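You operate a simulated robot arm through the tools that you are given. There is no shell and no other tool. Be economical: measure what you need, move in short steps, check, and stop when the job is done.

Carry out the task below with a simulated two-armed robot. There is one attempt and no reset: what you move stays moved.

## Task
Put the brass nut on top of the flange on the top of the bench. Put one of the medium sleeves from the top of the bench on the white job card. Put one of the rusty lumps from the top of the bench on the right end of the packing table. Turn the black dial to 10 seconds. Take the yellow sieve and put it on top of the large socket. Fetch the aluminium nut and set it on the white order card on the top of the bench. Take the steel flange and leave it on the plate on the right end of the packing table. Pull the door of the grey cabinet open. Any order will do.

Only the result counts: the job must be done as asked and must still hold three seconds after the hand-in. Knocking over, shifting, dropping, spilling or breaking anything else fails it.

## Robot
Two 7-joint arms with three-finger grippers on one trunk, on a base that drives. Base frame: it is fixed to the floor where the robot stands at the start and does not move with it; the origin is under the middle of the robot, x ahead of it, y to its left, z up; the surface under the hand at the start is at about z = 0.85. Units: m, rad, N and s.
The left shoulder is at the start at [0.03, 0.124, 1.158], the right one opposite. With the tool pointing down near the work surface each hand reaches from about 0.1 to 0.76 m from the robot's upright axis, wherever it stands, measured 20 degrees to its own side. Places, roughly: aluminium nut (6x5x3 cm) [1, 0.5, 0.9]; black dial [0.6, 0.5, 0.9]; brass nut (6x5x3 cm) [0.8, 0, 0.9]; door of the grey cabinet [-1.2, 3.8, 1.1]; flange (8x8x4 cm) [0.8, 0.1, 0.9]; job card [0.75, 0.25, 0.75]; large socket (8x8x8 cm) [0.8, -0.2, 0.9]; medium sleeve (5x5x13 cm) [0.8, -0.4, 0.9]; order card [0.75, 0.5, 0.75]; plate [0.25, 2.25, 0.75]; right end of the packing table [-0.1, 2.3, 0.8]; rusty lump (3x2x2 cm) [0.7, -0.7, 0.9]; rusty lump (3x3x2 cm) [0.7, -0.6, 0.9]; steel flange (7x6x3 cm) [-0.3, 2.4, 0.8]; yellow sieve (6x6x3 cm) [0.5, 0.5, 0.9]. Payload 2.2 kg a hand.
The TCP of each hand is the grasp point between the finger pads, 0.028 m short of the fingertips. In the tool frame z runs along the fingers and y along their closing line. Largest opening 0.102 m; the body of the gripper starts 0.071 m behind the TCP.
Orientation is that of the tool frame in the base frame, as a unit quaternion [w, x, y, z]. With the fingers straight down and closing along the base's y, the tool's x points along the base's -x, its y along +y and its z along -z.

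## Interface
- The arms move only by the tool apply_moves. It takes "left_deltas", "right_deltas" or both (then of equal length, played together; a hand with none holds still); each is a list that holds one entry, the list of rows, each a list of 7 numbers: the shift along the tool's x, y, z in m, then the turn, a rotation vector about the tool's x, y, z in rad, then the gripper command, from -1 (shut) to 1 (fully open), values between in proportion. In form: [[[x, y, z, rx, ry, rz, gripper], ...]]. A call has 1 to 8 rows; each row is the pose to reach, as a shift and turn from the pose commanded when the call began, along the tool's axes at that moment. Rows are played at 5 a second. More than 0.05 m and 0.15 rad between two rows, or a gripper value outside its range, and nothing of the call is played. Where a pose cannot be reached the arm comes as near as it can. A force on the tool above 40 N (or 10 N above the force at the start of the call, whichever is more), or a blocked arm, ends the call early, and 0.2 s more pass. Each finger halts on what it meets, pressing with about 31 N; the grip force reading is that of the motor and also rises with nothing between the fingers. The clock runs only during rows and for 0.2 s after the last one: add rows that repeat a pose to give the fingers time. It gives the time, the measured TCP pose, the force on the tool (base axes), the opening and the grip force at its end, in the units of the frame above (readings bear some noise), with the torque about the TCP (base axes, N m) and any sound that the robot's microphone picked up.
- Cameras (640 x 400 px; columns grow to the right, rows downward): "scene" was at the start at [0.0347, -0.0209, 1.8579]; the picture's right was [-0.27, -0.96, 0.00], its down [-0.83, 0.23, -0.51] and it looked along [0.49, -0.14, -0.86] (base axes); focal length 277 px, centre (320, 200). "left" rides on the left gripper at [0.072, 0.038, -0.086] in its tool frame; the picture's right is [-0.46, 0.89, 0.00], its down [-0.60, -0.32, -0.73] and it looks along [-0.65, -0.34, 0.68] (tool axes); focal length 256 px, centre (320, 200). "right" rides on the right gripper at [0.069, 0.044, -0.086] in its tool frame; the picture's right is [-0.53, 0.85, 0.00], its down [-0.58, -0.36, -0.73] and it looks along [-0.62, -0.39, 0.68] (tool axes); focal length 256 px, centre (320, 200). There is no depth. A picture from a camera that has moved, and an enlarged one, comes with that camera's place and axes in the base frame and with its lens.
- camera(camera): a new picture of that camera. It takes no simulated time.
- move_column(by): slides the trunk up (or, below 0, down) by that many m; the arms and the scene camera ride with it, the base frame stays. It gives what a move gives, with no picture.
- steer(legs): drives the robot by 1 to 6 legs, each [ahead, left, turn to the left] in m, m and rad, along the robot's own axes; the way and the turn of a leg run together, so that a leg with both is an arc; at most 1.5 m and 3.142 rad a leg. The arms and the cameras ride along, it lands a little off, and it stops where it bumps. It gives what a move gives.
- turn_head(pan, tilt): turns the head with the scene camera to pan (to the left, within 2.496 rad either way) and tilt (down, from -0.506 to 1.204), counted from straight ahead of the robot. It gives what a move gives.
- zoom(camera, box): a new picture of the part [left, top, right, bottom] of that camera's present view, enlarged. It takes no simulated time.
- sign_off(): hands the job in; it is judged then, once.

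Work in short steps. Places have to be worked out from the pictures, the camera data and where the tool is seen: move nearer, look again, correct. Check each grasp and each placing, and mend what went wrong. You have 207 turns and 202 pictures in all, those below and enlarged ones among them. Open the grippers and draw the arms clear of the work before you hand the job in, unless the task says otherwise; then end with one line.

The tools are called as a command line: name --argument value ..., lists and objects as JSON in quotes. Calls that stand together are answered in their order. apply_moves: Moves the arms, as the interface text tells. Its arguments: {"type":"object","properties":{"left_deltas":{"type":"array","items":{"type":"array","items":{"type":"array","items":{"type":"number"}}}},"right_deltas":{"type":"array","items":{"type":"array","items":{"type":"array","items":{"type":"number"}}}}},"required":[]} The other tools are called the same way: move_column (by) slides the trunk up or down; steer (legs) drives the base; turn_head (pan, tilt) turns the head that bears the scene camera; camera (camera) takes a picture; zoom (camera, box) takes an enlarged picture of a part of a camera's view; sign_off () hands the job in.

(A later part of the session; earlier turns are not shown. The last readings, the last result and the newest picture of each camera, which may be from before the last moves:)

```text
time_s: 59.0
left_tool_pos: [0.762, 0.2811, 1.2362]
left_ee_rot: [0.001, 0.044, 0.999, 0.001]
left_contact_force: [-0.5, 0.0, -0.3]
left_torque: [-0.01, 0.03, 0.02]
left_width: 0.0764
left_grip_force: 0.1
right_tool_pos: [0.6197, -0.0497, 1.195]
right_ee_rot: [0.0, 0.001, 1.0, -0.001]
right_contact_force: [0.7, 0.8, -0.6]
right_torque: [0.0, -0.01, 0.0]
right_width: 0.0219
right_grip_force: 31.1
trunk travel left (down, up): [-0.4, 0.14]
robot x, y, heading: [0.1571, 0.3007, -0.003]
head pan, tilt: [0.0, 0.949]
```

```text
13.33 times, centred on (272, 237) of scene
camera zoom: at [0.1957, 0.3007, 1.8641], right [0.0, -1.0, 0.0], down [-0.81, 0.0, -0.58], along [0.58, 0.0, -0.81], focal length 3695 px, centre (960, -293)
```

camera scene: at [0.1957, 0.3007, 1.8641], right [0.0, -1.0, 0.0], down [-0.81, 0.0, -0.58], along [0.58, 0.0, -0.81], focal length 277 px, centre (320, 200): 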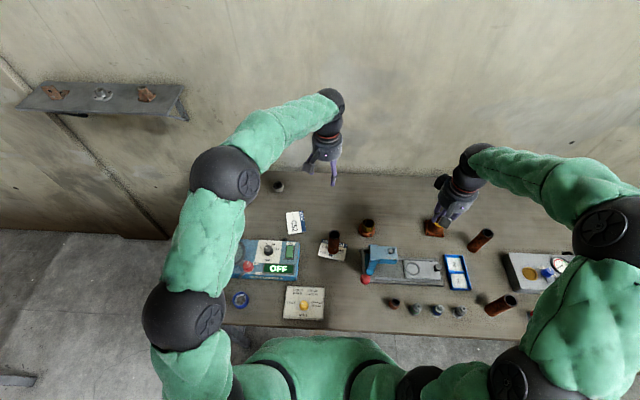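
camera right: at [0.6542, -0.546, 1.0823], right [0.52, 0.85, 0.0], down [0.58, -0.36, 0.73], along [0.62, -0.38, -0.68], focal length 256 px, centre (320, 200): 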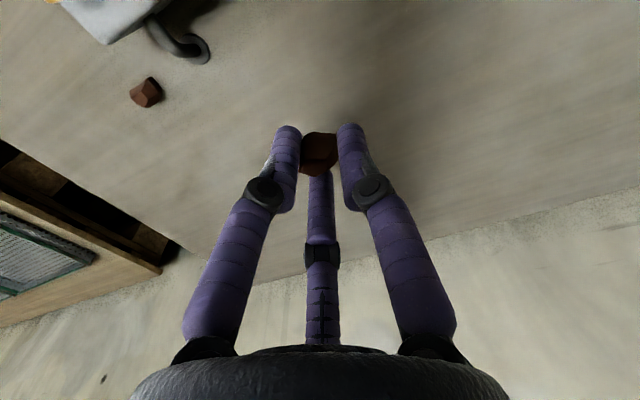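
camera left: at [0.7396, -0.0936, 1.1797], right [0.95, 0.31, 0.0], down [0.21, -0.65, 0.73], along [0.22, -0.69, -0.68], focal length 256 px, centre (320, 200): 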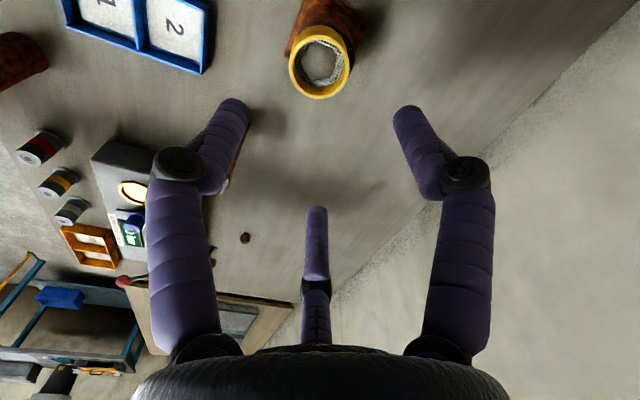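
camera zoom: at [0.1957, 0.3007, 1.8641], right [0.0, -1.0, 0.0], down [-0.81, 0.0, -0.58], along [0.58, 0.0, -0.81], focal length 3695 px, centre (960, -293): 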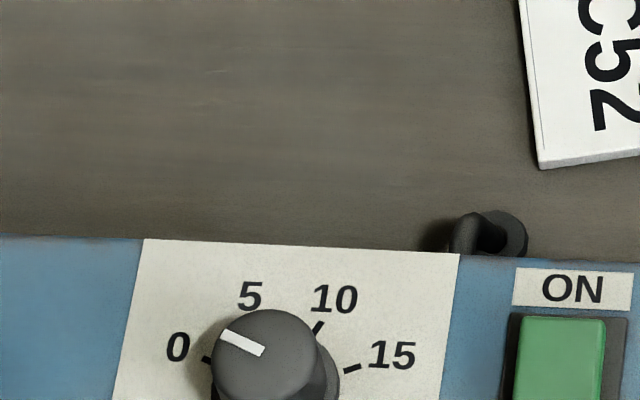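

zoom --camera "scene" --box '[252, 235, 292, 265]'

```text
13.33 times, centred on (272, 250) of scene
camera zoom: at [0.1957, 0.3007, 1.8641], right [0.0, -1.0, 0.0], down [-0.81, 0.0, -0.58], along [0.58, 0.0, -0.81], focal length 3695 px, centre (960, -467)
```

zoom: 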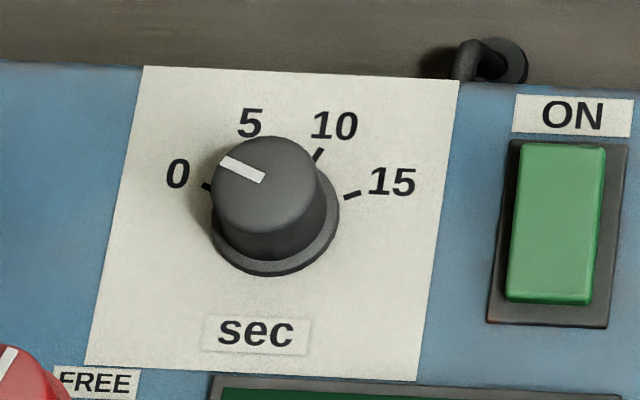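

The dial points at 0; ticks spaced ≈43°, so it needs ≈87–90° clockwise. Dial is at about (0.648, 0.495), cap top z ≈ 0.91. I bring the left hand above it, turned 45° counter-clockwise first.

apply_moves --left_deltas '[[[0.02, 0.03, 0.01, 0, 0, -0.14, 0], [0.04, 0.06, 0.03, 0, 0, -0.28, 0], [0.06, 0.09, 0.05, 0, 0, -0.42, 0], [0.08, 0.12, 0.07, 0, 0, -0.56, 0], [0.1, 0.15, 0.09, 0, 0, -0.7, 0], [0.12, 0.18, 0.12, 0, 0, -0.84, 0], [0.133, 0.203, 0.15, 0, 0, -0.873, 0], [0.133, 0.203, 0.186, 0, 0, -0.873, 0]]]'

camera --camera "left"

zoom --camera "scene" --box '[220, 200, 320, 280]'

```text
time_s: 60.8
left_tool_pos: [0.6477, 0.4953, 1.046]
left_ee_rot: [0.0, -0.383, 0.924, 0.0]
left_contact_force: [-1.0, -0.6, -0.9]
left_torque: [0.02, 0.01, -0.03]
left_width: 0.0508
left_grip_force: 0.1
right_tool_pos: [0.6193, -0.0494, 1.1945]
right_ee_rot: [0.0, 0.001, 1.0, 0.001]
right_contact_force: [0.7, 0.1, 0.1]
right_torque: [0.01, 0.01, 0.01]
right_width: 0.0218
right_grip_force: 31.1
trunk travel left (down, up): [-0.4, 0.14]
robot x, y, heading: [0.1523, 0.3029, -0.005]
head pan, tilt: [0.0, 0.949]
```

```text
136 pictures are left
camera left: at [0.5689, 0.4727, 1.132], right [-0.3, 0.96, 0.0], down [0.65, 0.2, 0.73], along [0.7, 0.22, -0.68], focal length 256 px, centre (320, 200)
```

left: 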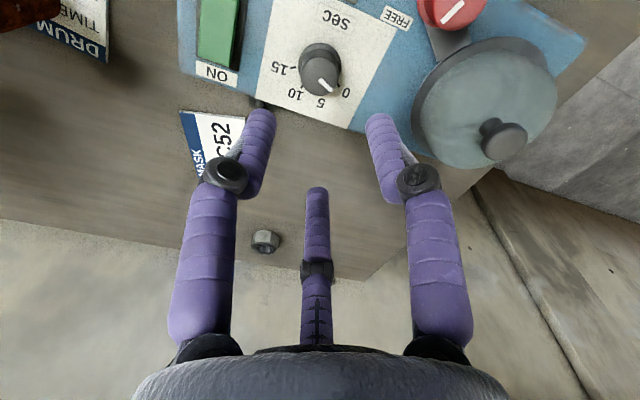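

```text
5.00 times, centred on (270, 240) of scene
camera zoom: at [0.1969, 0.3, 1.864], right [0.0, -1.0, 0.0], down [-0.81, 0.0, -0.58], along [0.58, 0.0, -0.81], focal length 1386 px, centre (570, 0)
```

zoom: 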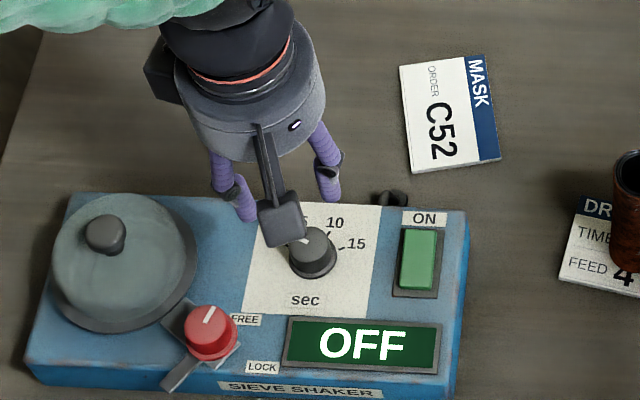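

Over the dial within 2–3 mm. Descend to 0.955 and look.

apply_moves --left_deltas '[[[-0.002, -0.001, 0.03, 0, 0, 0, 0.2], [-0.002, -0.001, 0.06, 0, 0, 0, 0.2], [-0.002, -0.001, 0.09, 0, 0, 0, 0.2], [-0.002, -0.001, 0.09, 0, 0, 0, 0.2]]]'

camera --camera "left"

zoom --camera "scene" --box '[240, 210, 310, 262]'

```text
time_s: 61.8
left_tool_pos: [0.649, 0.4934, 0.9591]
left_ee_rot: [0.0, -0.381, 0.925, 0.0]
left_contact_force: [0.5, 0.0, -0.2]
left_torque: [-0.01, 0.0, 0.03]
left_width: 0.0611
left_grip_force: 0.1
right_tool_pos: [0.6194, -0.0502, 1.1947]
right_ee_rot: [0.0, 0.001, 1.0, 0.001]
right_contact_force: [1.3, -0.1, -0.3]
right_torque: [-0.02, -0.04, 0.01]
right_width: 0.0218
right_grip_force: 30.7
trunk travel left (down, up): [-0.4, 0.14]
robot x, y, heading: [0.1528, 0.3062, -0.005]
head pan, tilt: [0.0, 0.949]
```

```text
134 pictures are left
camera left: at [0.5699, 0.4712, 1.0439], right [-0.3, 0.96, 0.0], down [0.65, 0.2, 0.73], along [0.7, 0.22, -0.68], focal length 256 px, centre (320, 200)
```

left: 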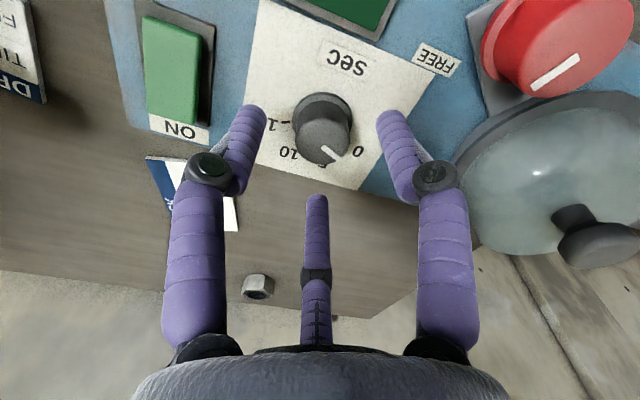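

```text
7.69 times, centred on (275, 236) of scene
camera zoom: at [0.1952, 0.3002, 1.8641], right [0.0, -1.0, 0.0], down [-0.81, 0.0, -0.58], along [0.58, 0.0, -0.81], focal length 2132 px, centre (666, -77)
```

zoom: 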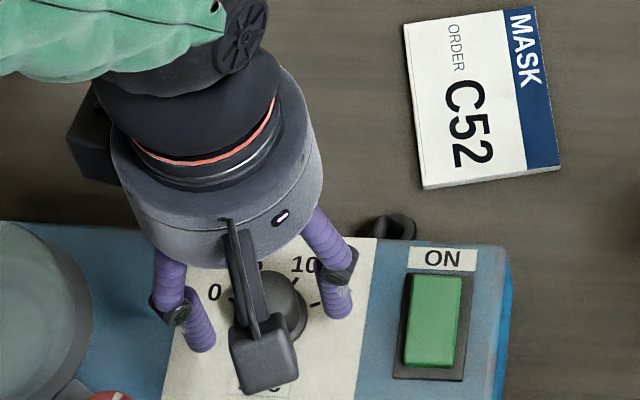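

The knob is centred (≈3 mm shift). Lower 3 cm so the tips surround it.

apply_moves --left_deltas '[[[-0.0014, 0.003, 0.01, 0, 0, 0, 0.2], [-0.0014, 0.003, 0.02, 0, 0, 0, 0.2], [-0.0014, 0.003, 0.028, 0, 0, 0, 0.2], [-0.0014, 0.003, 0.03, 0, 0, 0, 0.2]]]'

camera --camera "left"

```text
time_s: 62.8
left_tool_pos: [0.6482, 0.4992, 0.9295]
left_ee_rot: [0.001, -0.381, 0.924, 0.0]
left_contact_force: [-5.0, 0.2, 13.1]
left_torque: [-0.21, 0.33, -0.16]
left_width: 0.0623
left_grip_force: 0.0
right_tool_pos: [0.6191, -0.0508, 1.1942]
right_ee_rot: [0.0, 0.001, 1.0, 0.0]
right_contact_force: [0.8, -0.3, 0.1]
right_torque: [0.04, -0.02, 0.0]
right_width: 0.0217
right_grip_force: 31.0
trunk travel left (down, up): [-0.4, 0.14]
robot x, y, heading: [0.1531, 0.3052, -0.005]
head pan, tilt: [0.0, 0.949]
```

```text
132 pictures are left
camera left: at [0.5688, 0.476, 1.0155], right [-0.3, 0.96, 0.0], down [0.65, 0.2, 0.73], along [0.7, 0.22, -0.68], focal length 256 px, centre (320, 200)
```

left: 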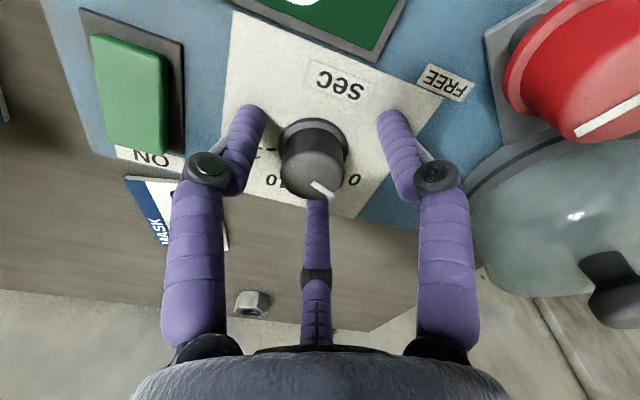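

Tips touch the panel (13 N). Raise 4 mm, recentre 3 mm, and close on the knob.

apply_moves --left_deltas '[[[0, 0, -0.004, 0, 0, 0, 0.2], [0.001, -0.002, -0.004, 0, 0, 0, 0.2], [0.001, -0.002, -0.004, 0, 0, 0, -1], [0.001, -0.002, -0.004, 0, 0, 0, -1], [0.001, -0.002, -0.004, 0, 0, 0, -1]]]'

camera --camera "left"

```text
time_s: 64.0
left_tool_pos: [0.6466, 0.495, 0.9353]
left_ee_rot: [0.001, -0.382, 0.924, 0.001]
left_contact_force: [-12.8, -11.8, 35.6]
left_torque: [-0.42, 1.01, 0.0]
left_width: 0.0313
left_grip_force: 44.8
right_tool_pos: [0.6153, -0.0516, 1.1951]
right_ee_rot: [0.001, 0.001, 1.0, 0.001]
right_contact_force: [0.7, -0.3, -1.3]
right_torque: [0.01, 0.0, -0.02]
right_width: 0.0219
right_grip_force: 31.0
trunk travel left (down, up): [-0.4, 0.14]
robot x, y, heading: [0.1589, 0.3039, -0.004]
head pan, tilt: [0.0, 0.949]
```

```text
131 pictures are left
camera left: at [0.5677, 0.4718, 1.0208], right [-0.3, 0.96, 0.0], down [0.65, 0.2, 0.73], along [0.7, 0.22, -0.68], focal length 256 px, centre (320, 200)
```

left: 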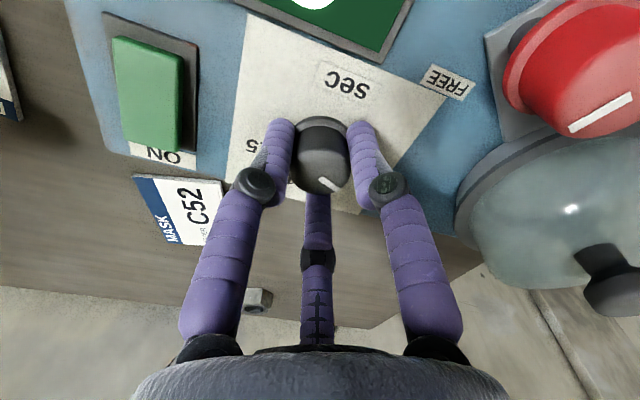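

Upward force is 35 N, the tips probably ride the knob's wider base. Open, raise 6 mm, close again.

apply_moves --left_deltas '[[[0, 0, 0, 0, 0, 0, 0], [0, 0, -0.003, 0, 0, 0, 0], [0, 0, -0.006, 0, 0, 0, 0], [0, 0, -0.006, 0, 0, 0, -1], [0, 0, -0.006, 0, 0, 0, -1], [0, 0, -0.006, 0, 0, 0, -1]]]'

camera --camera "left"

```text
time_s: 65.4
left_tool_pos: [0.647, 0.496, 0.9396]
left_ee_rot: [0.0, -0.382, 0.924, 0.001]
left_contact_force: [-6.9, -7.3, 0.2]
left_torque: [-0.04, 0.68, -0.02]
left_width: 0.0292
left_grip_force: 45.2
right_tool_pos: [0.6186, -0.0512, 1.1944]
right_ee_rot: [0.0, 0.002, 1.0, 0.0]
right_contact_force: [1.0, 0.6, -0.7]
right_torque: [0.02, 0.0, 0.02]
right_width: 0.0219
right_grip_force: 31.3
trunk travel left (down, up): [-0.4, 0.14]
robot x, y, heading: [0.1549, 0.3046, -0.002]
head pan, tilt: [0.0, 0.949]
```

```text
130 pictures are left
camera left: at [0.5683, 0.4721, 1.0246], right [-0.29, 0.96, 0.0], down [0.65, 0.2, 0.73], along [0.7, 0.22, -0.68], focal length 256 px, centre (320, 200)
```

left: 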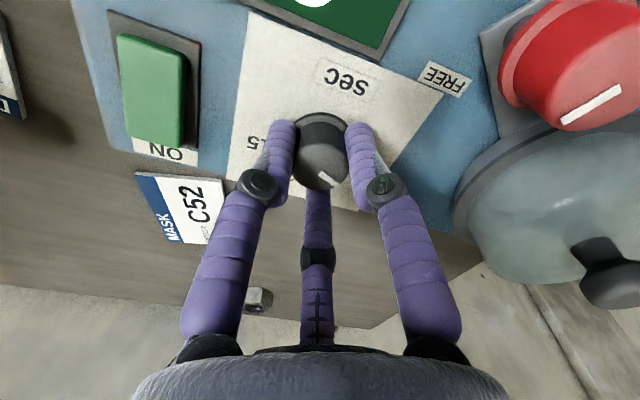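

Good grip on the cap (0.029). Turn clockwise by 1.0 rad first.

apply_moves --left_deltas '[[[0.001, 0, 0, 0, 0, 0.14, -1], [0.001, 0, 0, 0, 0, 0.28, -1], [0.001, 0, 0, 0, 0, 0.42, -1], [0.001, 0, 0, 0, 0, 0.56, -1], [0.001, 0, 0, 0, 0, 0.7, -1], [0.001, 0, 0, 0, 0, 0.84, -1], [0.001, 0, 0, 0, 0, 0.98, -1], [0.001, 0, 0, 0, 0, 1.1, -1]]]'

camera --camera "left"

zoom --camera "scene" --box '[240, 210, 310, 262]'

```text
time_s: 67.2
left_tool_pos: [0.6475, 0.4949, 0.9401]
left_ee_rot: [-0.001, 0.159, 0.987, 0.0]
left_contact_force: [-5.7, -19.9, -7.2]
left_torque: [-0.47, 0.01, 0.05]
left_width: 0.0293
left_grip_force: 45.2
right_tool_pos: [0.6191, -0.0512, 1.1926]
right_ee_rot: [0.001, 0.001, 1.0, 0.001]
right_contact_force: [1.3, 0.5, 0.2]
right_torque: [0.04, 0.03, -0.03]
right_width: 0.022
right_grip_force: 31.5
trunk travel left (down, up): [-0.4, 0.14]
robot x, y, heading: [0.1529, 0.3057, -0.006]
head pan, tilt: [0.0, 0.949]
```

```text
129 pictures are left
camera left: at [0.5895, 0.5548, 1.0246], right [0.72, 0.69, 0.0], down [0.47, -0.49, 0.73], along [0.51, -0.53, -0.68], focal length 256 px, centre (320, 200)
```

left: 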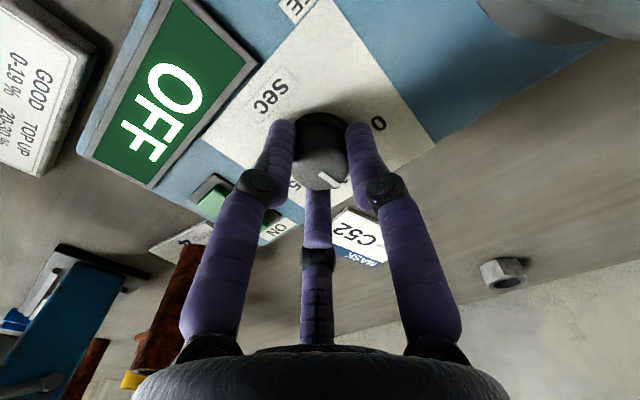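

```text
7.69 times, centred on (275, 236) of scene
camera zoom: at [0.1956, 0.2974, 1.864], right [0.0, -1.0, 0.0], down [-0.81, 0.0, -0.58], along [0.58, 0.0, -0.81], focal length 2132 px, centre (666, -77)
```

zoom: 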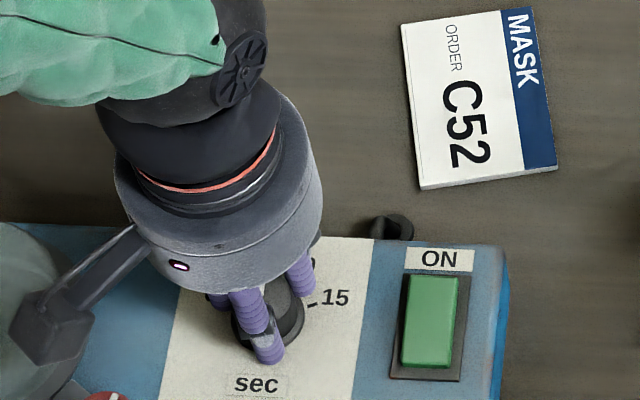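

Knob follows the hand (63° turned so far). Turn 0.48 rad more, easing the side force.

apply_moves --left_deltas '[[[-0.0006, -0.0019, 0, 0, 0, 0.12, -1], [-0.0006, -0.0019, 0, 0, 0, 0.24, -1], [-0.0006, -0.0019, 0, 0, 0, 0.36, -1], [-0.0006, -0.0019, 0, 0, 0, 0.48, -1], [-0.0006, -0.0019, 0, 0, 0, 0.48, -1]]]'

camera --camera "left"

```text
time_s: 68.4
left_tool_pos: [0.6466, 0.4947, 0.9393]
left_ee_rot: [0.001, 0.389, 0.921, 0.0]
left_contact_force: [-6.5, -7.0, -3.7]
left_torque: [0.24, 0.21, 0.03]
left_width: 0.0292
left_grip_force: 44.9
right_tool_pos: [0.6185, -0.0505, 1.1946]
right_ee_rot: [0.0, 0.002, 1.0, 0.0]
right_contact_force: [-0.5, 0.5, -0.5]
right_torque: [0.02, 0.04, 0.0]
right_width: 0.0216
right_grip_force: 31.2
trunk travel left (down, up): [-0.4, 0.14]
robot x, y, heading: [0.1539, 0.3047, -0.006]
head pan, tilt: [0.0, 0.949]
```

```text
127 pictures are left
camera left: at [0.6227, 0.5742, 1.0245], right [0.96, 0.29, 0.0], down [0.19, -0.65, 0.73], along [0.21, -0.7, -0.68], focal length 256 px, centre (320, 200)
```

left: 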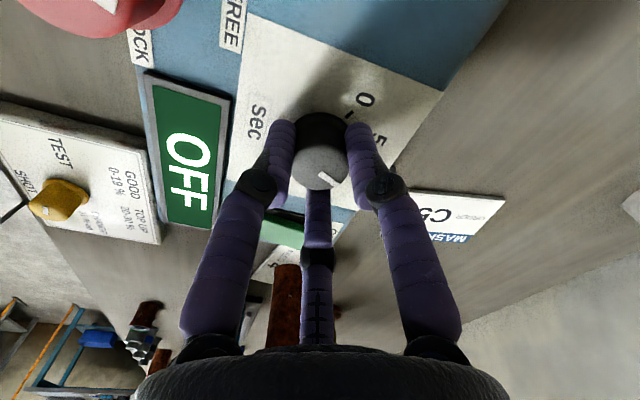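

Turned ~90.6° in total. Release, rise, and check the pointer.

apply_moves --left_deltas '[[[0, 0, 0, 0, 0, 0, 0.2], [0, 0, 0, 0, 0, 0, 0.2], [0, 0, -0.03, 0, 0, 0, 0.2], [0, 0, -0.07, 0, 0, 0, 0.2], [0, 0, -0.11, 0, 0, 0, 0.2], [-0.02, 0.03, -0.14, 0, 0, 0, 0.2], [-0.05, 0.06, -0.16, 0, 0, 0, 0.2]]]'

zoom --camera "scene" --box '[252, 235, 292, 265]'

```text
time_s: 70.0
left_tool_pos: [0.7284, 0.5002, 1.1046]
left_ee_rot: [-0.002, 0.389, 0.921, 0.0]
left_contact_force: [-0.7, -1.1, 0.4]
left_torque: [0.01, 0.03, -0.02]
left_width: 0.0613
left_grip_force: 0.0
right_tool_pos: [0.6196, -0.0506, 1.1926]
right_ee_rot: [-0.001, 0.002, 1.0, 0.0]
right_contact_force: [0.1, 0.5, -0.1]
right_torque: [-0.01, 0.02, -0.02]
right_width: 0.0214
right_grip_force: 31.5
trunk travel left (down, up): [-0.4, 0.14]
robot x, y, heading: [0.1581, 0.3057, -0.007]
head pan, tilt: [0.0, 0.949]
```

```text
13.33 times, centred on (272, 250) of scene
camera zoom: at [0.1972, 0.2995, 1.864], right [0.0, -1.0, 0.0], down [-0.81, 0.0, -0.58], along [0.58, 0.0, -0.81], focal length 3695 px, centre (960, -467)
```

zoom: 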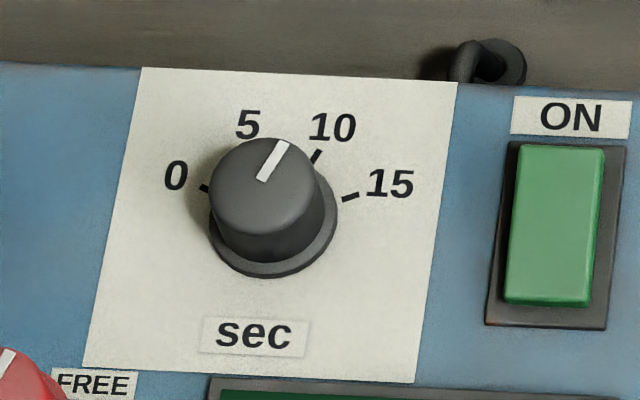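

Pointer is near 10, a few degrees short perhaps. Enlarge further to measure.

zoom --camera "scene" --box '[262, 240, 278, 254]'

```text
16.00 times, centred on (270, 247) of scene
camera zoom: at [0.1972, 0.2995, 1.864], right [0.0, -1.0, 0.0], down [-0.81, 0.0, -0.58], along [0.58, 0.0, -0.81], focal length 4434 px, centre (1120, -552)
```

zoom: 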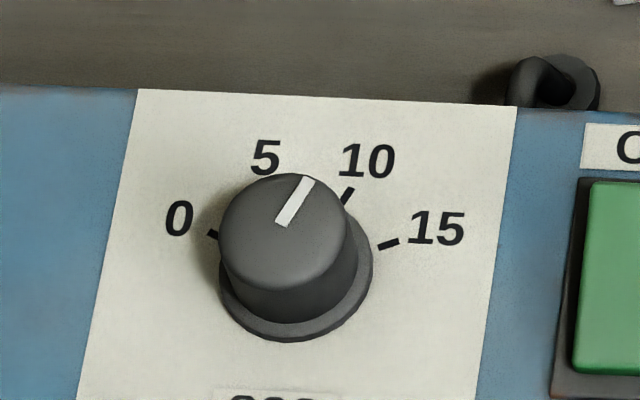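

The pointer is ~3° short of 10. I'll go back, re-grip, and add a small turn.

apply_moves --left_deltas '[[[0.03, -0.03, 0.02, 0, 0, 0, 0.2], [0.05, -0.06, 0.05, 0, 0, 0, 0.2], [0.05, -0.06, 0.09, 0, 0, 0, 0.2], [0.05, -0.06, 0.13, 0, 0, 0, 0.2], [0.05, -0.06, 0.16, 0, 0, 0, 0.2], [0.05, -0.06, 0.16, 0, 0, 0, -1], [0.05, -0.06, 0.16, 0, 0, 0, -1], [0.05, -0.06, 0.16, 0, 0, 0, -1]]]'

apply_moves --left_deltas '[[[0, 0, 0, 0, 0, 0.05, -1], [0, 0, 0, 0, 0, 0.1, -1], [0, 0, 0, 0, 0, 0.1, -1], [0, 0, 0, 0, 0, 0.1, 0.2], [0, 0, 0, 0, 0, 0.1, 0.2], [0, 0, -0.04, 0, 0, 0.1, 0.2], [0, 0, -0.08, 0, 0, 0.1, 0.2], [0, 0, -0.12, 0, 0, 0.1, 0.2]]]'

apply_moves --left_deltas '[[[-0.03, 0.03, -0.02, 0, 0, 0, 0.2], [-0.05, 0.06, -0.04, 0, 0, 0, 0.2]]]'

zoom --camera "scene" --box '[262, 240, 278, 254]'

```text
time_s: 71.8
left_tool_pos: [0.6456, 0.4939, 0.9397]
left_ee_rot: [-0.001, 0.387, 0.922, 0.0]
left_contact_force: [-3.9, 9.7, -3.9]
left_torque: [0.4, -0.02, 0.03]
left_width: 0.0295
left_grip_force: 44.8
right_tool_pos: [0.618, -0.0496, 1.1954]
right_ee_rot: [0.0, 0.001, 1.0, 0.0]
right_contact_force: [0.5, 0.5, -0.4]
right_torque: [-0.01, 0.01, 0.01]
right_width: 0.0217
right_grip_force: 30.6
trunk travel left (down, up): [-0.4, 0.14]
robot x, y, heading: [0.1536, 0.3029, -0.003]
head pan, tilt: [0.0, 0.949]
```

```text
time_s: 73.6
left_tool_pos: [0.647, 0.4938, 1.0606]
left_ee_rot: [-0.001, 0.435, 0.901, 0.0]
left_contact_force: [-0.3, -0.9, 0.4]
left_torque: [0.0, -0.02, -0.01]
left_width: 0.0612
left_grip_force: 0.0
right_tool_pos: [0.6194, -0.0505, 1.1941]
right_ee_rot: [0.0, 0.002, 1.0, 0.0]
right_contact_force: [0.3, 0.1, 0.1]
right_torque: [0.01, -0.05, -0.01]
right_width: 0.0219
right_grip_force: 31.3
trunk travel left (down, up): [-0.4, 0.14]
robot x, y, heading: [0.1509, 0.3056, -0.006]
head pan, tilt: [0.0, 0.949]
```

```text
time_s: 74.2
left_tool_pos: [0.727, 0.4922, 1.0994]
left_ee_rot: [-0.001, 0.435, 0.901, -0.001]
left_contact_force: [0.4, -0.4, 0.3]
left_torque: [0.02, 0.03, -0.01]
left_width: 0.0611
left_grip_force: 0.0
right_tool_pos: [0.6197, -0.05, 1.1946]
right_ee_rot: [-0.001, 0.002, 1.0, 0.0]
right_contact_force: [-0.2, -0.2, -0.5]
right_torque: [0.02, -0.01, -0.03]
right_width: 0.0217
right_grip_force: 31.0
trunk travel left (down, up): [-0.4, 0.14]
robot x, y, heading: [0.1499, 0.3069, -0.003]
head pan, tilt: [0.0, 0.949]
```

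```text
16.00 times, centred on (270, 247) of scene
camera zoom: at [0.1958, 0.3005, 1.864], right [0.0, -1.0, 0.0], down [-0.81, 0.0, -0.58], along [0.58, 0.0, -0.81], focal length 4434 px, centre (1120, -552)
```

zoom: 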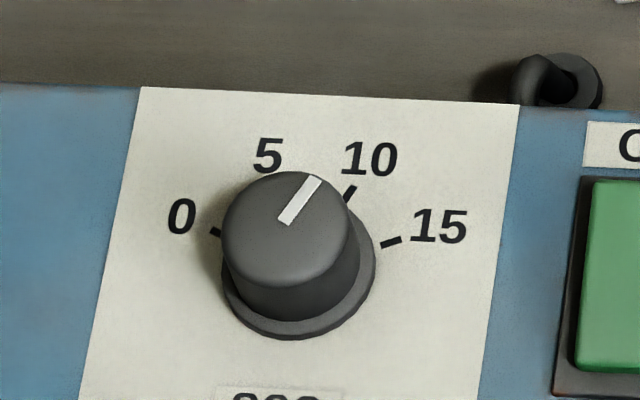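

Now it is ~4° past (30° vs. 25.6°). Re-grip once more and turn back 0.07 rad.

apply_moves --left_deltas '[[[0.03, -0.03, 0.02, 0, 0, 0, 0.2], [0.05, -0.06, 0.04, 0, 0, 0, 0.2], [0.05, -0.06, 0.08, 0, 0, 0, 0.2], [0.05, -0.06, 0.12, 0, 0, 0, 0.2], [0.05, -0.06, 0.16, 0, 0, 0, 0.2], [0.05, -0.06, 0.16, 0, 0, 0, -1], [0.05, -0.06, 0.16, 0, 0, 0, -1], [0.05, -0.06, 0.16, 0, 0, 0, -1]]]'

apply_moves --left_deltas '[[[0, 0, 0, 0, 0, -0.04, -1], [0, 0, 0, 0, 0, -0.07, -1], [0, 0, 0, 0, 0, -0.07, -1], [0, 0, 0, 0, 0, -0.07, 0.2], [0, 0, 0, 0, 0, -0.07, 0.2], [0, 0, -0.04, 0, 0, -0.07, 0.2], [0, 0, -0.08, 0, 0, -0.07, 0.2], [0, 0, -0.12, 0, 0, -0.07, 0.2]]]'

apply_moves --left_deltas '[[[-0.03, 0.03, -0.02, 0, 0, 0, 0.2], [-0.05, 0.06, -0.04, 0, 0, 0, 0.2]]]'

zoom --camera "scene" --box '[262, 240, 278, 254]'

```text
time_s: 76.0
left_tool_pos: [0.6465, 0.4946, 0.9391]
left_ee_rot: [0.0, 0.433, 0.901, 0.0]
left_contact_force: [1.9, -3.4, -9.2]
left_torque: [-0.2, -0.93, 0.0]
left_width: 0.0291
left_grip_force: 45.0
right_tool_pos: [0.6194, -0.0504, 1.1943]
right_ee_rot: [-0.001, 0.002, 1.0, 0.0]
right_contact_force: [-0.2, 0.7, -1.0]
right_torque: [-0.03, -0.02, 0.0]
right_width: 0.0215
right_grip_force: 30.8
trunk travel left (down, up): [-0.4, 0.14]
robot x, y, heading: [0.1498, 0.3032, 0.0]
head pan, tilt: [0.0, 0.949]
```

```text
time_s: 77.8
left_tool_pos: [0.6475, 0.4946, 1.0592]
left_ee_rot: [0.0, 0.402, 0.916, 0.0]
left_contact_force: [-1.3, 0.4, -0.7]
left_torque: [0.02, -0.01, 0.0]
left_width: 0.0611
left_grip_force: 0.1
right_tool_pos: [0.6179, -0.0508, 1.1947]
right_ee_rot: [0.0, 0.002, 1.0, 0.0]
right_contact_force: [-0.2, -0.7, 0.0]
right_torque: [0.05, -0.01, -0.04]
right_width: 0.0218
right_grip_force: 30.9
trunk travel left (down, up): [-0.4, 0.14]
robot x, y, heading: [0.1551, 0.3043, -0.003]
head pan, tilt: [0.0, 0.949]
```

```text
time_s: 78.4
left_tool_pos: [0.7266, 0.502, 1.0993]
left_ee_rot: [0.0, 0.403, 0.915, 0.0]
left_contact_force: [0.0, -0.5, -1.1]
left_torque: [-0.04, 0.03, 0.01]
left_width: 0.0614
left_grip_force: 0.0
right_tool_pos: [0.6196, -0.0504, 1.1949]
right_ee_rot: [-0.001, 0.002, 1.0, -0.001]
right_contact_force: [0.1, -0.3, -0.2]
right_torque: [-0.02, 0.01, -0.03]
right_width: 0.0216
right_grip_force: 30.6
trunk travel left (down, up): [-0.4, 0.14]
robot x, y, heading: [0.153, 0.3021, 0.003]
head pan, tilt: [0.0, 0.949]
```

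```text
16.00 times, centred on (270, 247) of scene
camera zoom: at [0.1962, 0.3008, 1.864], right [0.0, -1.0, 0.0], down [-0.81, 0.0, -0.58], along [0.58, 0.0, -0.81], focal length 4434 px, centre (1120, -552)
```

zoom: 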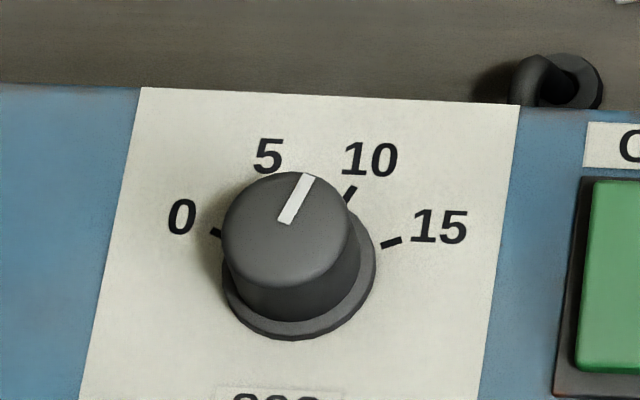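

Now ~6° short. Re-grip and turn +0.09 rad (last such turn gave about that).

apply_moves --left_deltas '[[[0.03, -0.03, 0.02, 0, 0, 0, 0.2], [0.05, -0.06, 0.04, 0, 0, 0, 0.2], [0.05, -0.06, 0.08, 0, 0, 0, 0.2], [0.05, -0.06, 0.12, 0, 0, 0, 0.2], [0.05, -0.06, 0.16, 0, 0, 0, 0.2], [0.05, -0.06, 0.16, 0, 0, 0, -1], [0.05, -0.06, 0.16, 0, 0, 0, -1], [0.05, -0.06, 0.16, 0, 0, 0, -1]]]'

apply_moves --left_deltas '[[[0, 0, 0, 0, 0, 0.04, -1], [0, 0, 0, 0, 0, 0.08, -1], [0, 0, 0, 0, 0, 0.08, -1], [0, 0, 0, 0, 0, 0.08, 0.2], [0, 0, 0, 0, 0, 0.08, 0.2], [0, 0, -0.04, 0, 0, 0.08, 0.2], [0, 0, -0.08, 0, 0, 0.08, 0.2], [0, 0, -0.12, 0, 0, 0.08, 0.2]]]'

apply_moves --left_deltas '[[[-0.03, 0.03, -0.02, 0, 0, 0, 0.2], [-0.05, 0.06, -0.04, 0, 0, 0, 0.2]]]'

zoom --camera "scene" --box '[262, 240, 278, 254]'

```text
time_s: 80.2
left_tool_pos: [0.6466, 0.4951, 0.9373]
left_ee_rot: [0.0, 0.401, 0.916, 0.0]
left_contact_force: [2.4, 6.9, -8.5]
left_torque: [0.25, -0.62, -0.01]
left_width: 0.0296
left_grip_force: 44.8
right_tool_pos: [0.6214, -0.049, 1.1939]
right_ee_rot: [0.0, 0.002, 1.0, 0.0]
right_contact_force: [0.9, -0.6, 0.1]
right_torque: [0.0, 0.02, 0.0]
right_width: 0.0215
right_grip_force: 31.5
trunk travel left (down, up): [-0.4, 0.14]
robot x, y, heading: [0.1494, 0.3031, -0.004]
head pan, tilt: [0.0, 0.949]
```

```text
time_s: 82.0
left_tool_pos: [0.6447, 0.4939, 1.061]
left_ee_rot: [0.0, 0.438, 0.899, 0.0]
left_contact_force: [-0.2, 0.0, 0.0]
left_torque: [0.03, -0.08, -0.02]
left_width: 0.0612
left_grip_force: 0.0
right_tool_pos: [0.6183, -0.0492, 1.1947]
right_ee_rot: [-0.001, 0.003, 1.0, 0.0]
right_contact_force: [0.1, -0.7, -0.3]
right_torque: [0.0, -0.02, 0.01]
right_width: 0.0204
right_grip_force: 30.9
trunk travel left (down, up): [-0.4, 0.14]
robot x, y, heading: [0.1564, 0.3024, 0.001]
head pan, tilt: [0.0, 0.949]
```

```text
time_s: 82.6
left_tool_pos: [0.724, 0.492, 1.1011]
left_ee_rot: [-0.001, 0.438, 0.899, -0.001]
left_contact_force: [-0.4, 0.0, 0.6]
left_torque: [0.01, -0.01, -0.01]
left_width: 0.0613
left_grip_force: 0.2
right_tool_pos: [0.6197, -0.0495, 1.1939]
right_ee_rot: [0.0, 0.002, 1.0, 0.0]
right_contact_force: [-0.5, 0.7, 0.0]
right_torque: [-0.03, 0.03, -0.01]
right_width: 0.0203
right_grip_force: 31.2
trunk travel left (down, up): [-0.4, 0.14]
robot x, y, heading: [0.1489, 0.306, -0.002]
head pan, tilt: [0.0, 0.949]
```

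```text
16.00 times, centred on (270, 247) of scene
camera zoom: at [0.1958, 0.3006, 1.864], right [0.0, -1.0, 0.0], down [-0.81, 0.0, -0.58], along [0.58, 0.0, -0.81], focal length 4434 px, centre (1120, -552)
```

zoom: 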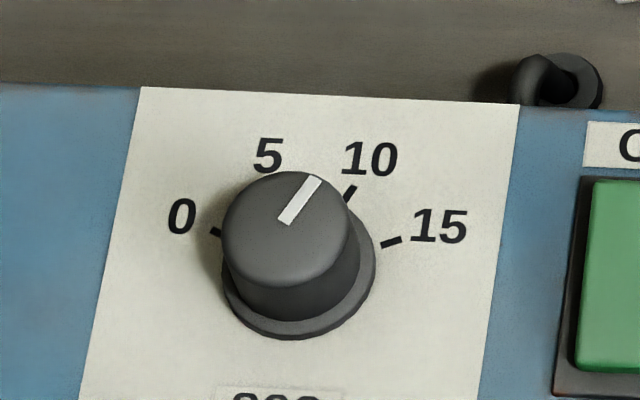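

Pointer ≈ 28° vs tick ≈ 26–28°: good, dial is at 10. Next the aluminium nut: enlarge it to see its flats.

zoom --camera "scene" --box '[262, 172, 292, 196]'

camera --camera "left"

```text
16.00 times, centred on (277, 184) of scene
camera zoom: at [0.1958, 0.3006, 1.864], right [0.0, -1.0, 0.0], down [-0.81, 0.0, -0.58], along [0.58, 0.0, -0.81], focal length 4434 px, centre (1008, 456)
```

zoom: 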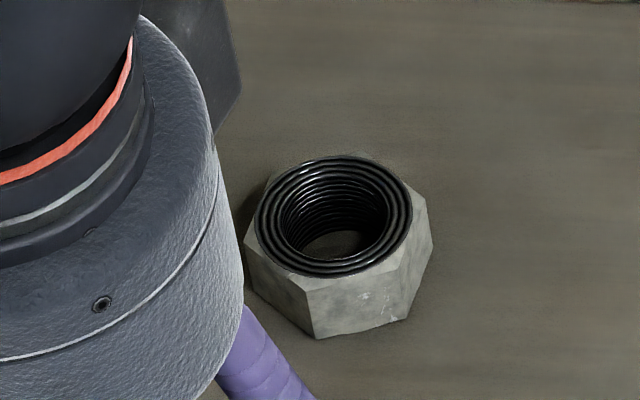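

```text
120 pictures are left
camera left: at [0.7086, 0.5738, 1.1864], right [0.98, 0.18, 0.0], down [0.12, -0.67, 0.73], along [0.13, -0.72, -0.68], focal length 256 px, centre (320, 200)
```

left: 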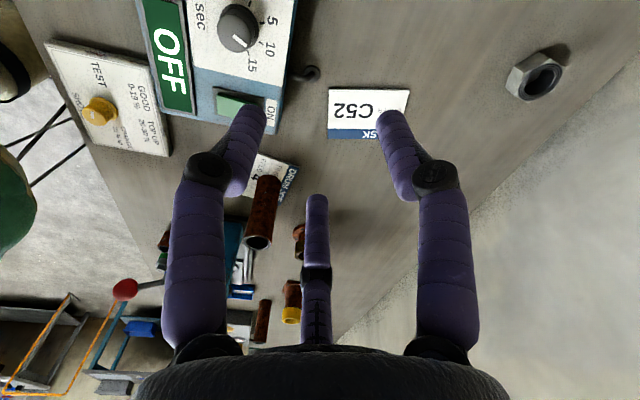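

Nut centre ≈ (0.986, 0.493), flats normal near 76°. It's ~0.85 m from the axis, so I'll use a forward-tilted tool. First realign the left hand (yaw) and raise it.

apply_moves --left_deltas '[[[0, 0, -0.02, 0, 0, -0.14, 1], [0, 0, -0.04, 0, 0, -0.28, 1], [0, 0, -0.06, 0, 0, -0.42, 1], [0, 0, -0.06, 0, 0, -0.56, 1], [0, 0, -0.06, 0, 0, -0.663, 1]]]'

apply_moves --left_deltas '[[[-0.02, 0, 0, 0, -0.12, 0, 1], [-0.05, 0, 0, 0, -0.24, 0, 1], [-0.08, 0, 0, 0, -0.36, 0, 1], [-0.11, 0, 0, 0, -0.48, 0, 1], [-0.14, 0, 0, 0, -0.6, 0, 1]]]'

camera --camera "left"

camera --camera "scene"

```text
time_s: 83.8
left_tool_pos: [0.7247, 0.4925, 1.159]
left_ee_rot: [-0.001, 0.12, 0.993, -0.001]
left_contact_force: [0.0, 0.0, -0.5]
left_torque: [-0.02, 0.01, 0.0]
left_width: 0.102
left_grip_force: 0.0
right_tool_pos: [0.62, -0.0502, 1.1939]
right_ee_rot: [0.0, 0.002, 1.0, 0.0]
right_contact_force: [-0.2, -0.4, 0.0]
right_torque: [-0.01, -0.01, 0.01]
right_width: 0.0201
right_grip_force: 31.0
trunk travel left (down, up): [-0.4, 0.14]
robot x, y, heading: [0.1519, 0.3014, -0.003]
head pan, tilt: [0.0, 0.949]
```

```text
time_s: 85.0
left_tool_pos: [0.8611, 0.4577, 1.1603]
left_ee_rot: [0.294, 0.115, 0.948, -0.035]
left_contact_force: [-0.1, 0.1, -1.1]
left_torque: [-0.02, -0.01, 0.02]
left_width: 0.1018
left_grip_force: 0.0
right_tool_pos: [0.6198, -0.0495, 1.1925]
right_ee_rot: [0.0, 0.002, 1.0, 0.0]
right_contact_force: [1.2, -0.5, 0.3]
right_torque: [-0.01, 0.02, -0.03]
right_width: 0.0204
right_grip_force: 30.9
trunk travel left (down, up): [-0.4, 0.14]
robot x, y, heading: [0.153, 0.3045, -0.007]
head pan, tilt: [0.0, 0.949]
```

```text
119 pictures are left
camera left: at [0.7639, 0.5224, 1.1898], right [0.59, 0.77, 0.26], down [0.01, -0.33, 0.94], along [0.81, -0.55, -0.2], focal length 256 px, centre (320, 200)
```

left: 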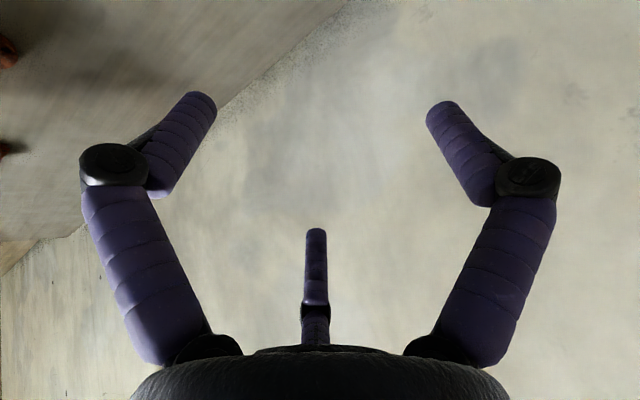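

```text
118 pictures are left
camera scene: at [0.1965, 0.3003, 1.864], right [0.0, -1.0, 0.0], down [-0.81, 0.0, -0.58], along [0.58, 0.0, -0.81], focal length 277 px, centre (320, 200)
```

scene: 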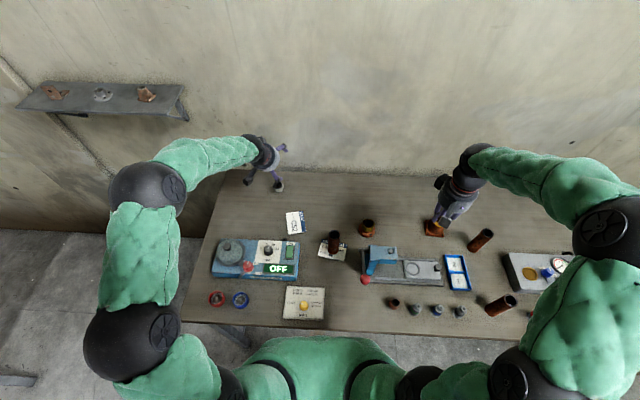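

The tilt works. Move to a hover near (0.965, 0.497, 0.985).

apply_moves --left_deltas '[[[0.005, 0.0125, 0.04, 0, 0, 0, 1], [0.0095, 0.025, 0.08, 0, 0, 0, 1], [0.014, 0.0375, 0.12, 0, 0, 0, 1], [0.0185, 0.05, 0.16, 0, 0, 0, 1], [0.0233, 0.0627, 0.196, 0, 0, 0, 1], [0.0233, 0.0627, 0.196, 0, 0, 0, 1]]]'

camera --camera "left"

zoom --camera "scene" --box '[240, 150, 320, 200]'

```text
time_s: 86.4
left_tool_pos: [0.9652, 0.4943, 0.9823]
left_ee_rot: [0.294, 0.116, 0.948, -0.035]
left_contact_force: [-0.2, 0.2, 0.7]
left_torque: [-0.02, 0.02, 0.0]
left_width: 0.1023
left_grip_force: 0.2
right_tool_pos: [0.6181, -0.0499, 1.1952]
right_ee_rot: [-0.001, 0.002, 1.0, -0.001]
right_contact_force: [-0.1, 0.4, -0.2]
right_torque: [0.0, -0.04, -0.01]
right_width: 0.0203
right_grip_force: 31.4
trunk travel left (down, up): [-0.4, 0.14]
robot x, y, heading: [0.1515, 0.3014, -0.004]
head pan, tilt: [0.0, 0.949]
```

```text
117 pictures are left
camera left: at [0.8685, 0.5588, 1.0118], right [0.59, 0.77, 0.26], down [0.01, -0.33, 0.94], along [0.81, -0.55, -0.2], focal length 256 px, centre (320, 200)
```

left: 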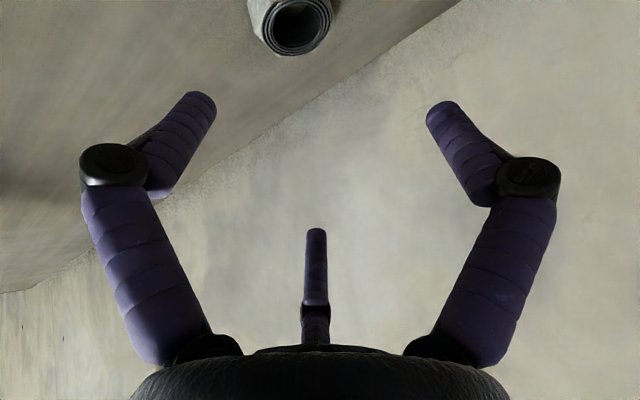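

```text
8.00 times, centred on (280, 175) of scene
camera zoom: at [0.1948, 0.3, 1.8641], right [0.0, -1.0, 0.0], down [-0.81, 0.0, -0.58], along [0.58, 0.0, -0.81], focal length 2217 px, centre (640, 400)
```

zoom: 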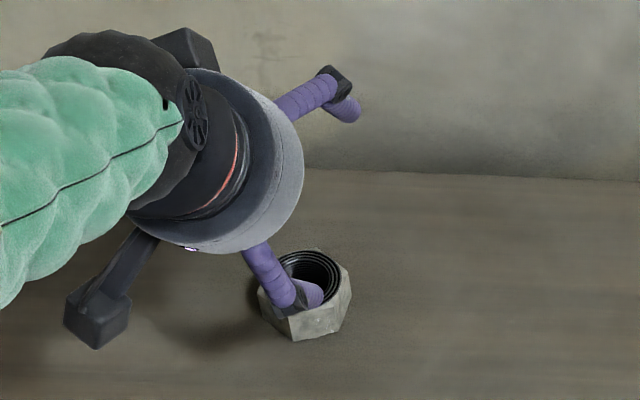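

Hand is placed well; nut at (0.985, 0.494). Descend vertically to TCP (0.975, 0.497, 0.885).

apply_moves --left_deltas '[[[0.016, 0.0015, 0.029, 0, 0, 0, 1], [0.032, 0.003, 0.058, 0, 0, 0, 1], [0.043, 0.004, 0.078, 0, 0, 0, 1], [0.0475, 0.0044, 0.0855, 0, 0, 0, 1], [0.0475, 0.0044, 0.0855, 0, 0, 0, 1]]]'

camera --camera "left"

zoom --camera "scene" --box '[240, 150, 320, 200]'

```text
time_s: 87.6
left_tool_pos: [0.9736, 0.4991, 0.8904]
left_ee_rot: [0.296, 0.116, 0.948, -0.036]
left_contact_force: [-15.7, -4.9, 22.9]
left_torque: [-0.62, 1.59, -0.08]
left_width: 0.1032
left_grip_force: 0.0
right_tool_pos: [0.6151, -0.0521, 1.1957]
right_ee_rot: [0.001, 0.002, 1.0, 0.001]
right_contact_force: [0.5, -0.8, -0.7]
right_torque: [0.02, 0.0, -0.04]
right_width: 0.0202
right_grip_force: 31.0
trunk travel left (down, up): [-0.4, 0.14]
robot x, y, heading: [0.154, 0.3046, 0.002]
head pan, tilt: [0.0, 0.949]
```

```text
115 pictures are left
camera left: at [0.8758, 0.5625, 0.9192], right [0.58, 0.77, 0.27], down [0.0, -0.33, 0.94], along [0.81, -0.55, -0.19], focal length 256 px, centre (320, 200)
```

left: 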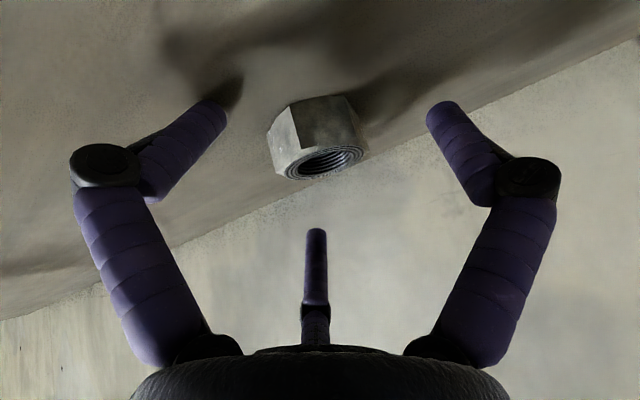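

```text
8.00 times, centred on (280, 175) of scene
camera zoom: at [0.1901, 0.2989, 1.8644], right [0.0, -1.0, 0.0], down [-0.81, 0.0, -0.58], along [0.58, 0.0, -0.81], focal length 2217 px, centre (640, 400)
```

zoom: 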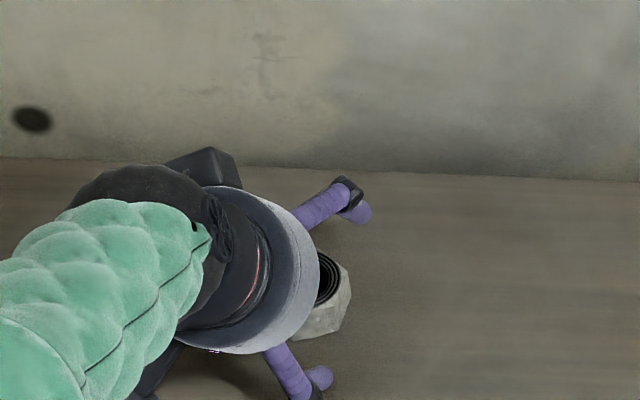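

The contact pattern shows the hand really has three fingers (az 90°, −30°, 210°), so tilting grounds one. I'll raise, untilt, and instead drive closer.

apply_moves --left_deltas '[[[-0.016, 0, -0.029, 0, 0, 0, 1], [-0.032, 0, -0.058, 0, 0, 0, 1], [-0.048, 0, -0.086, 0, 0, 0, 1], [-0.06, 0, -0.13, 0, 0, 0, 1], [-0.07, 0, -0.175, 0, 0, 0, 1], [-0.08, 0, -0.22, 0, 0, 0, 1], [-0.08, 0, -0.265, 0, 0, 0, 1]]]'

zoom --camera "scene" --box '[240, 150, 320, 200]'

apply_moves --left_deltas '[[[0.02, 0, 0, 0, 0.12, 0, 1], [0.03, 0, 0, 0, 0.24, 0, 1], [0.04, 0, 0, 0, 0.36, 0, 1], [0.05, 0, 0, 0, 0.48, 0, 1], [0.06, 0, 0, 0, 0.6, 0, 1]]]'

```text
time_s: 89.2
left_tool_pos: [0.8923, 0.5184, 1.157]
left_ee_rot: [0.293, 0.116, 0.948, -0.036]
left_contact_force: [-0.4, -0.8, 0.1]
left_torque: [0.0, -0.12, 0.07]
left_width: 0.1021
left_grip_force: 0.0
right_tool_pos: [0.6168, -0.0501, 1.1954]
right_ee_rot: [0.001, 0.003, 1.0, 0.0]
right_contact_force: [0.1, 0.3, 0.1]
right_torque: [0.01, -0.03, 0.01]
right_width: 0.0201
right_grip_force: 30.8
trunk travel left (down, up): [-0.4, 0.14]
robot x, y, heading: [0.152, 0.3041, -0.007]
head pan, tilt: [0.0, 0.949]
```

```text
8.00 times, centred on (280, 175) of scene
camera zoom: at [0.1926, 0.3003, 1.8642], right [0.0, -1.0, 0.0], down [-0.81, 0.0, -0.58], along [0.58, 0.0, -0.81], focal length 2217 px, centre (640, 400)
```

zoom: 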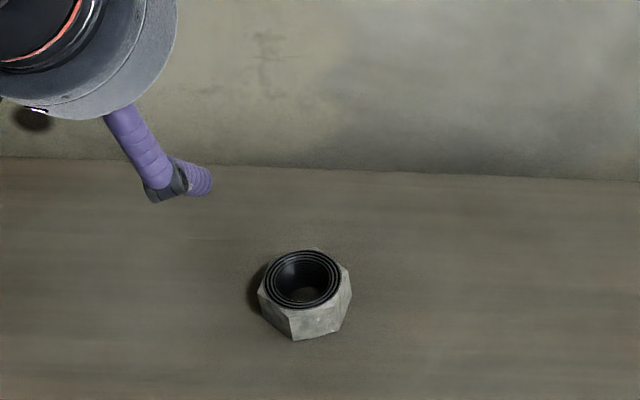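

```text
time_s: 90.4
left_tool_pos: [0.8461, 0.532, 1.1169]
left_ee_rot: [-0.002, 0.121, 0.993, 0.0]
left_contact_force: [-0.8, 0.0, -1.0]
left_torque: [0.01, 0.0, -0.01]
left_width: 0.1021
left_grip_force: 0.1
right_tool_pos: [0.6193, -0.0497, 1.1933]
right_ee_rot: [0.0, 0.001, 1.0, 0.0]
right_contact_force: [0.3, -0.1, -0.9]
right_torque: [0.01, 0.08, -0.02]
right_width: 0.0203
right_grip_force: 31.2
trunk travel left (down, up): [-0.4, 0.14]
robot x, y, heading: [0.1565, 0.3013, -0.0]
head pan, tilt: [0.0, 0.949]
```

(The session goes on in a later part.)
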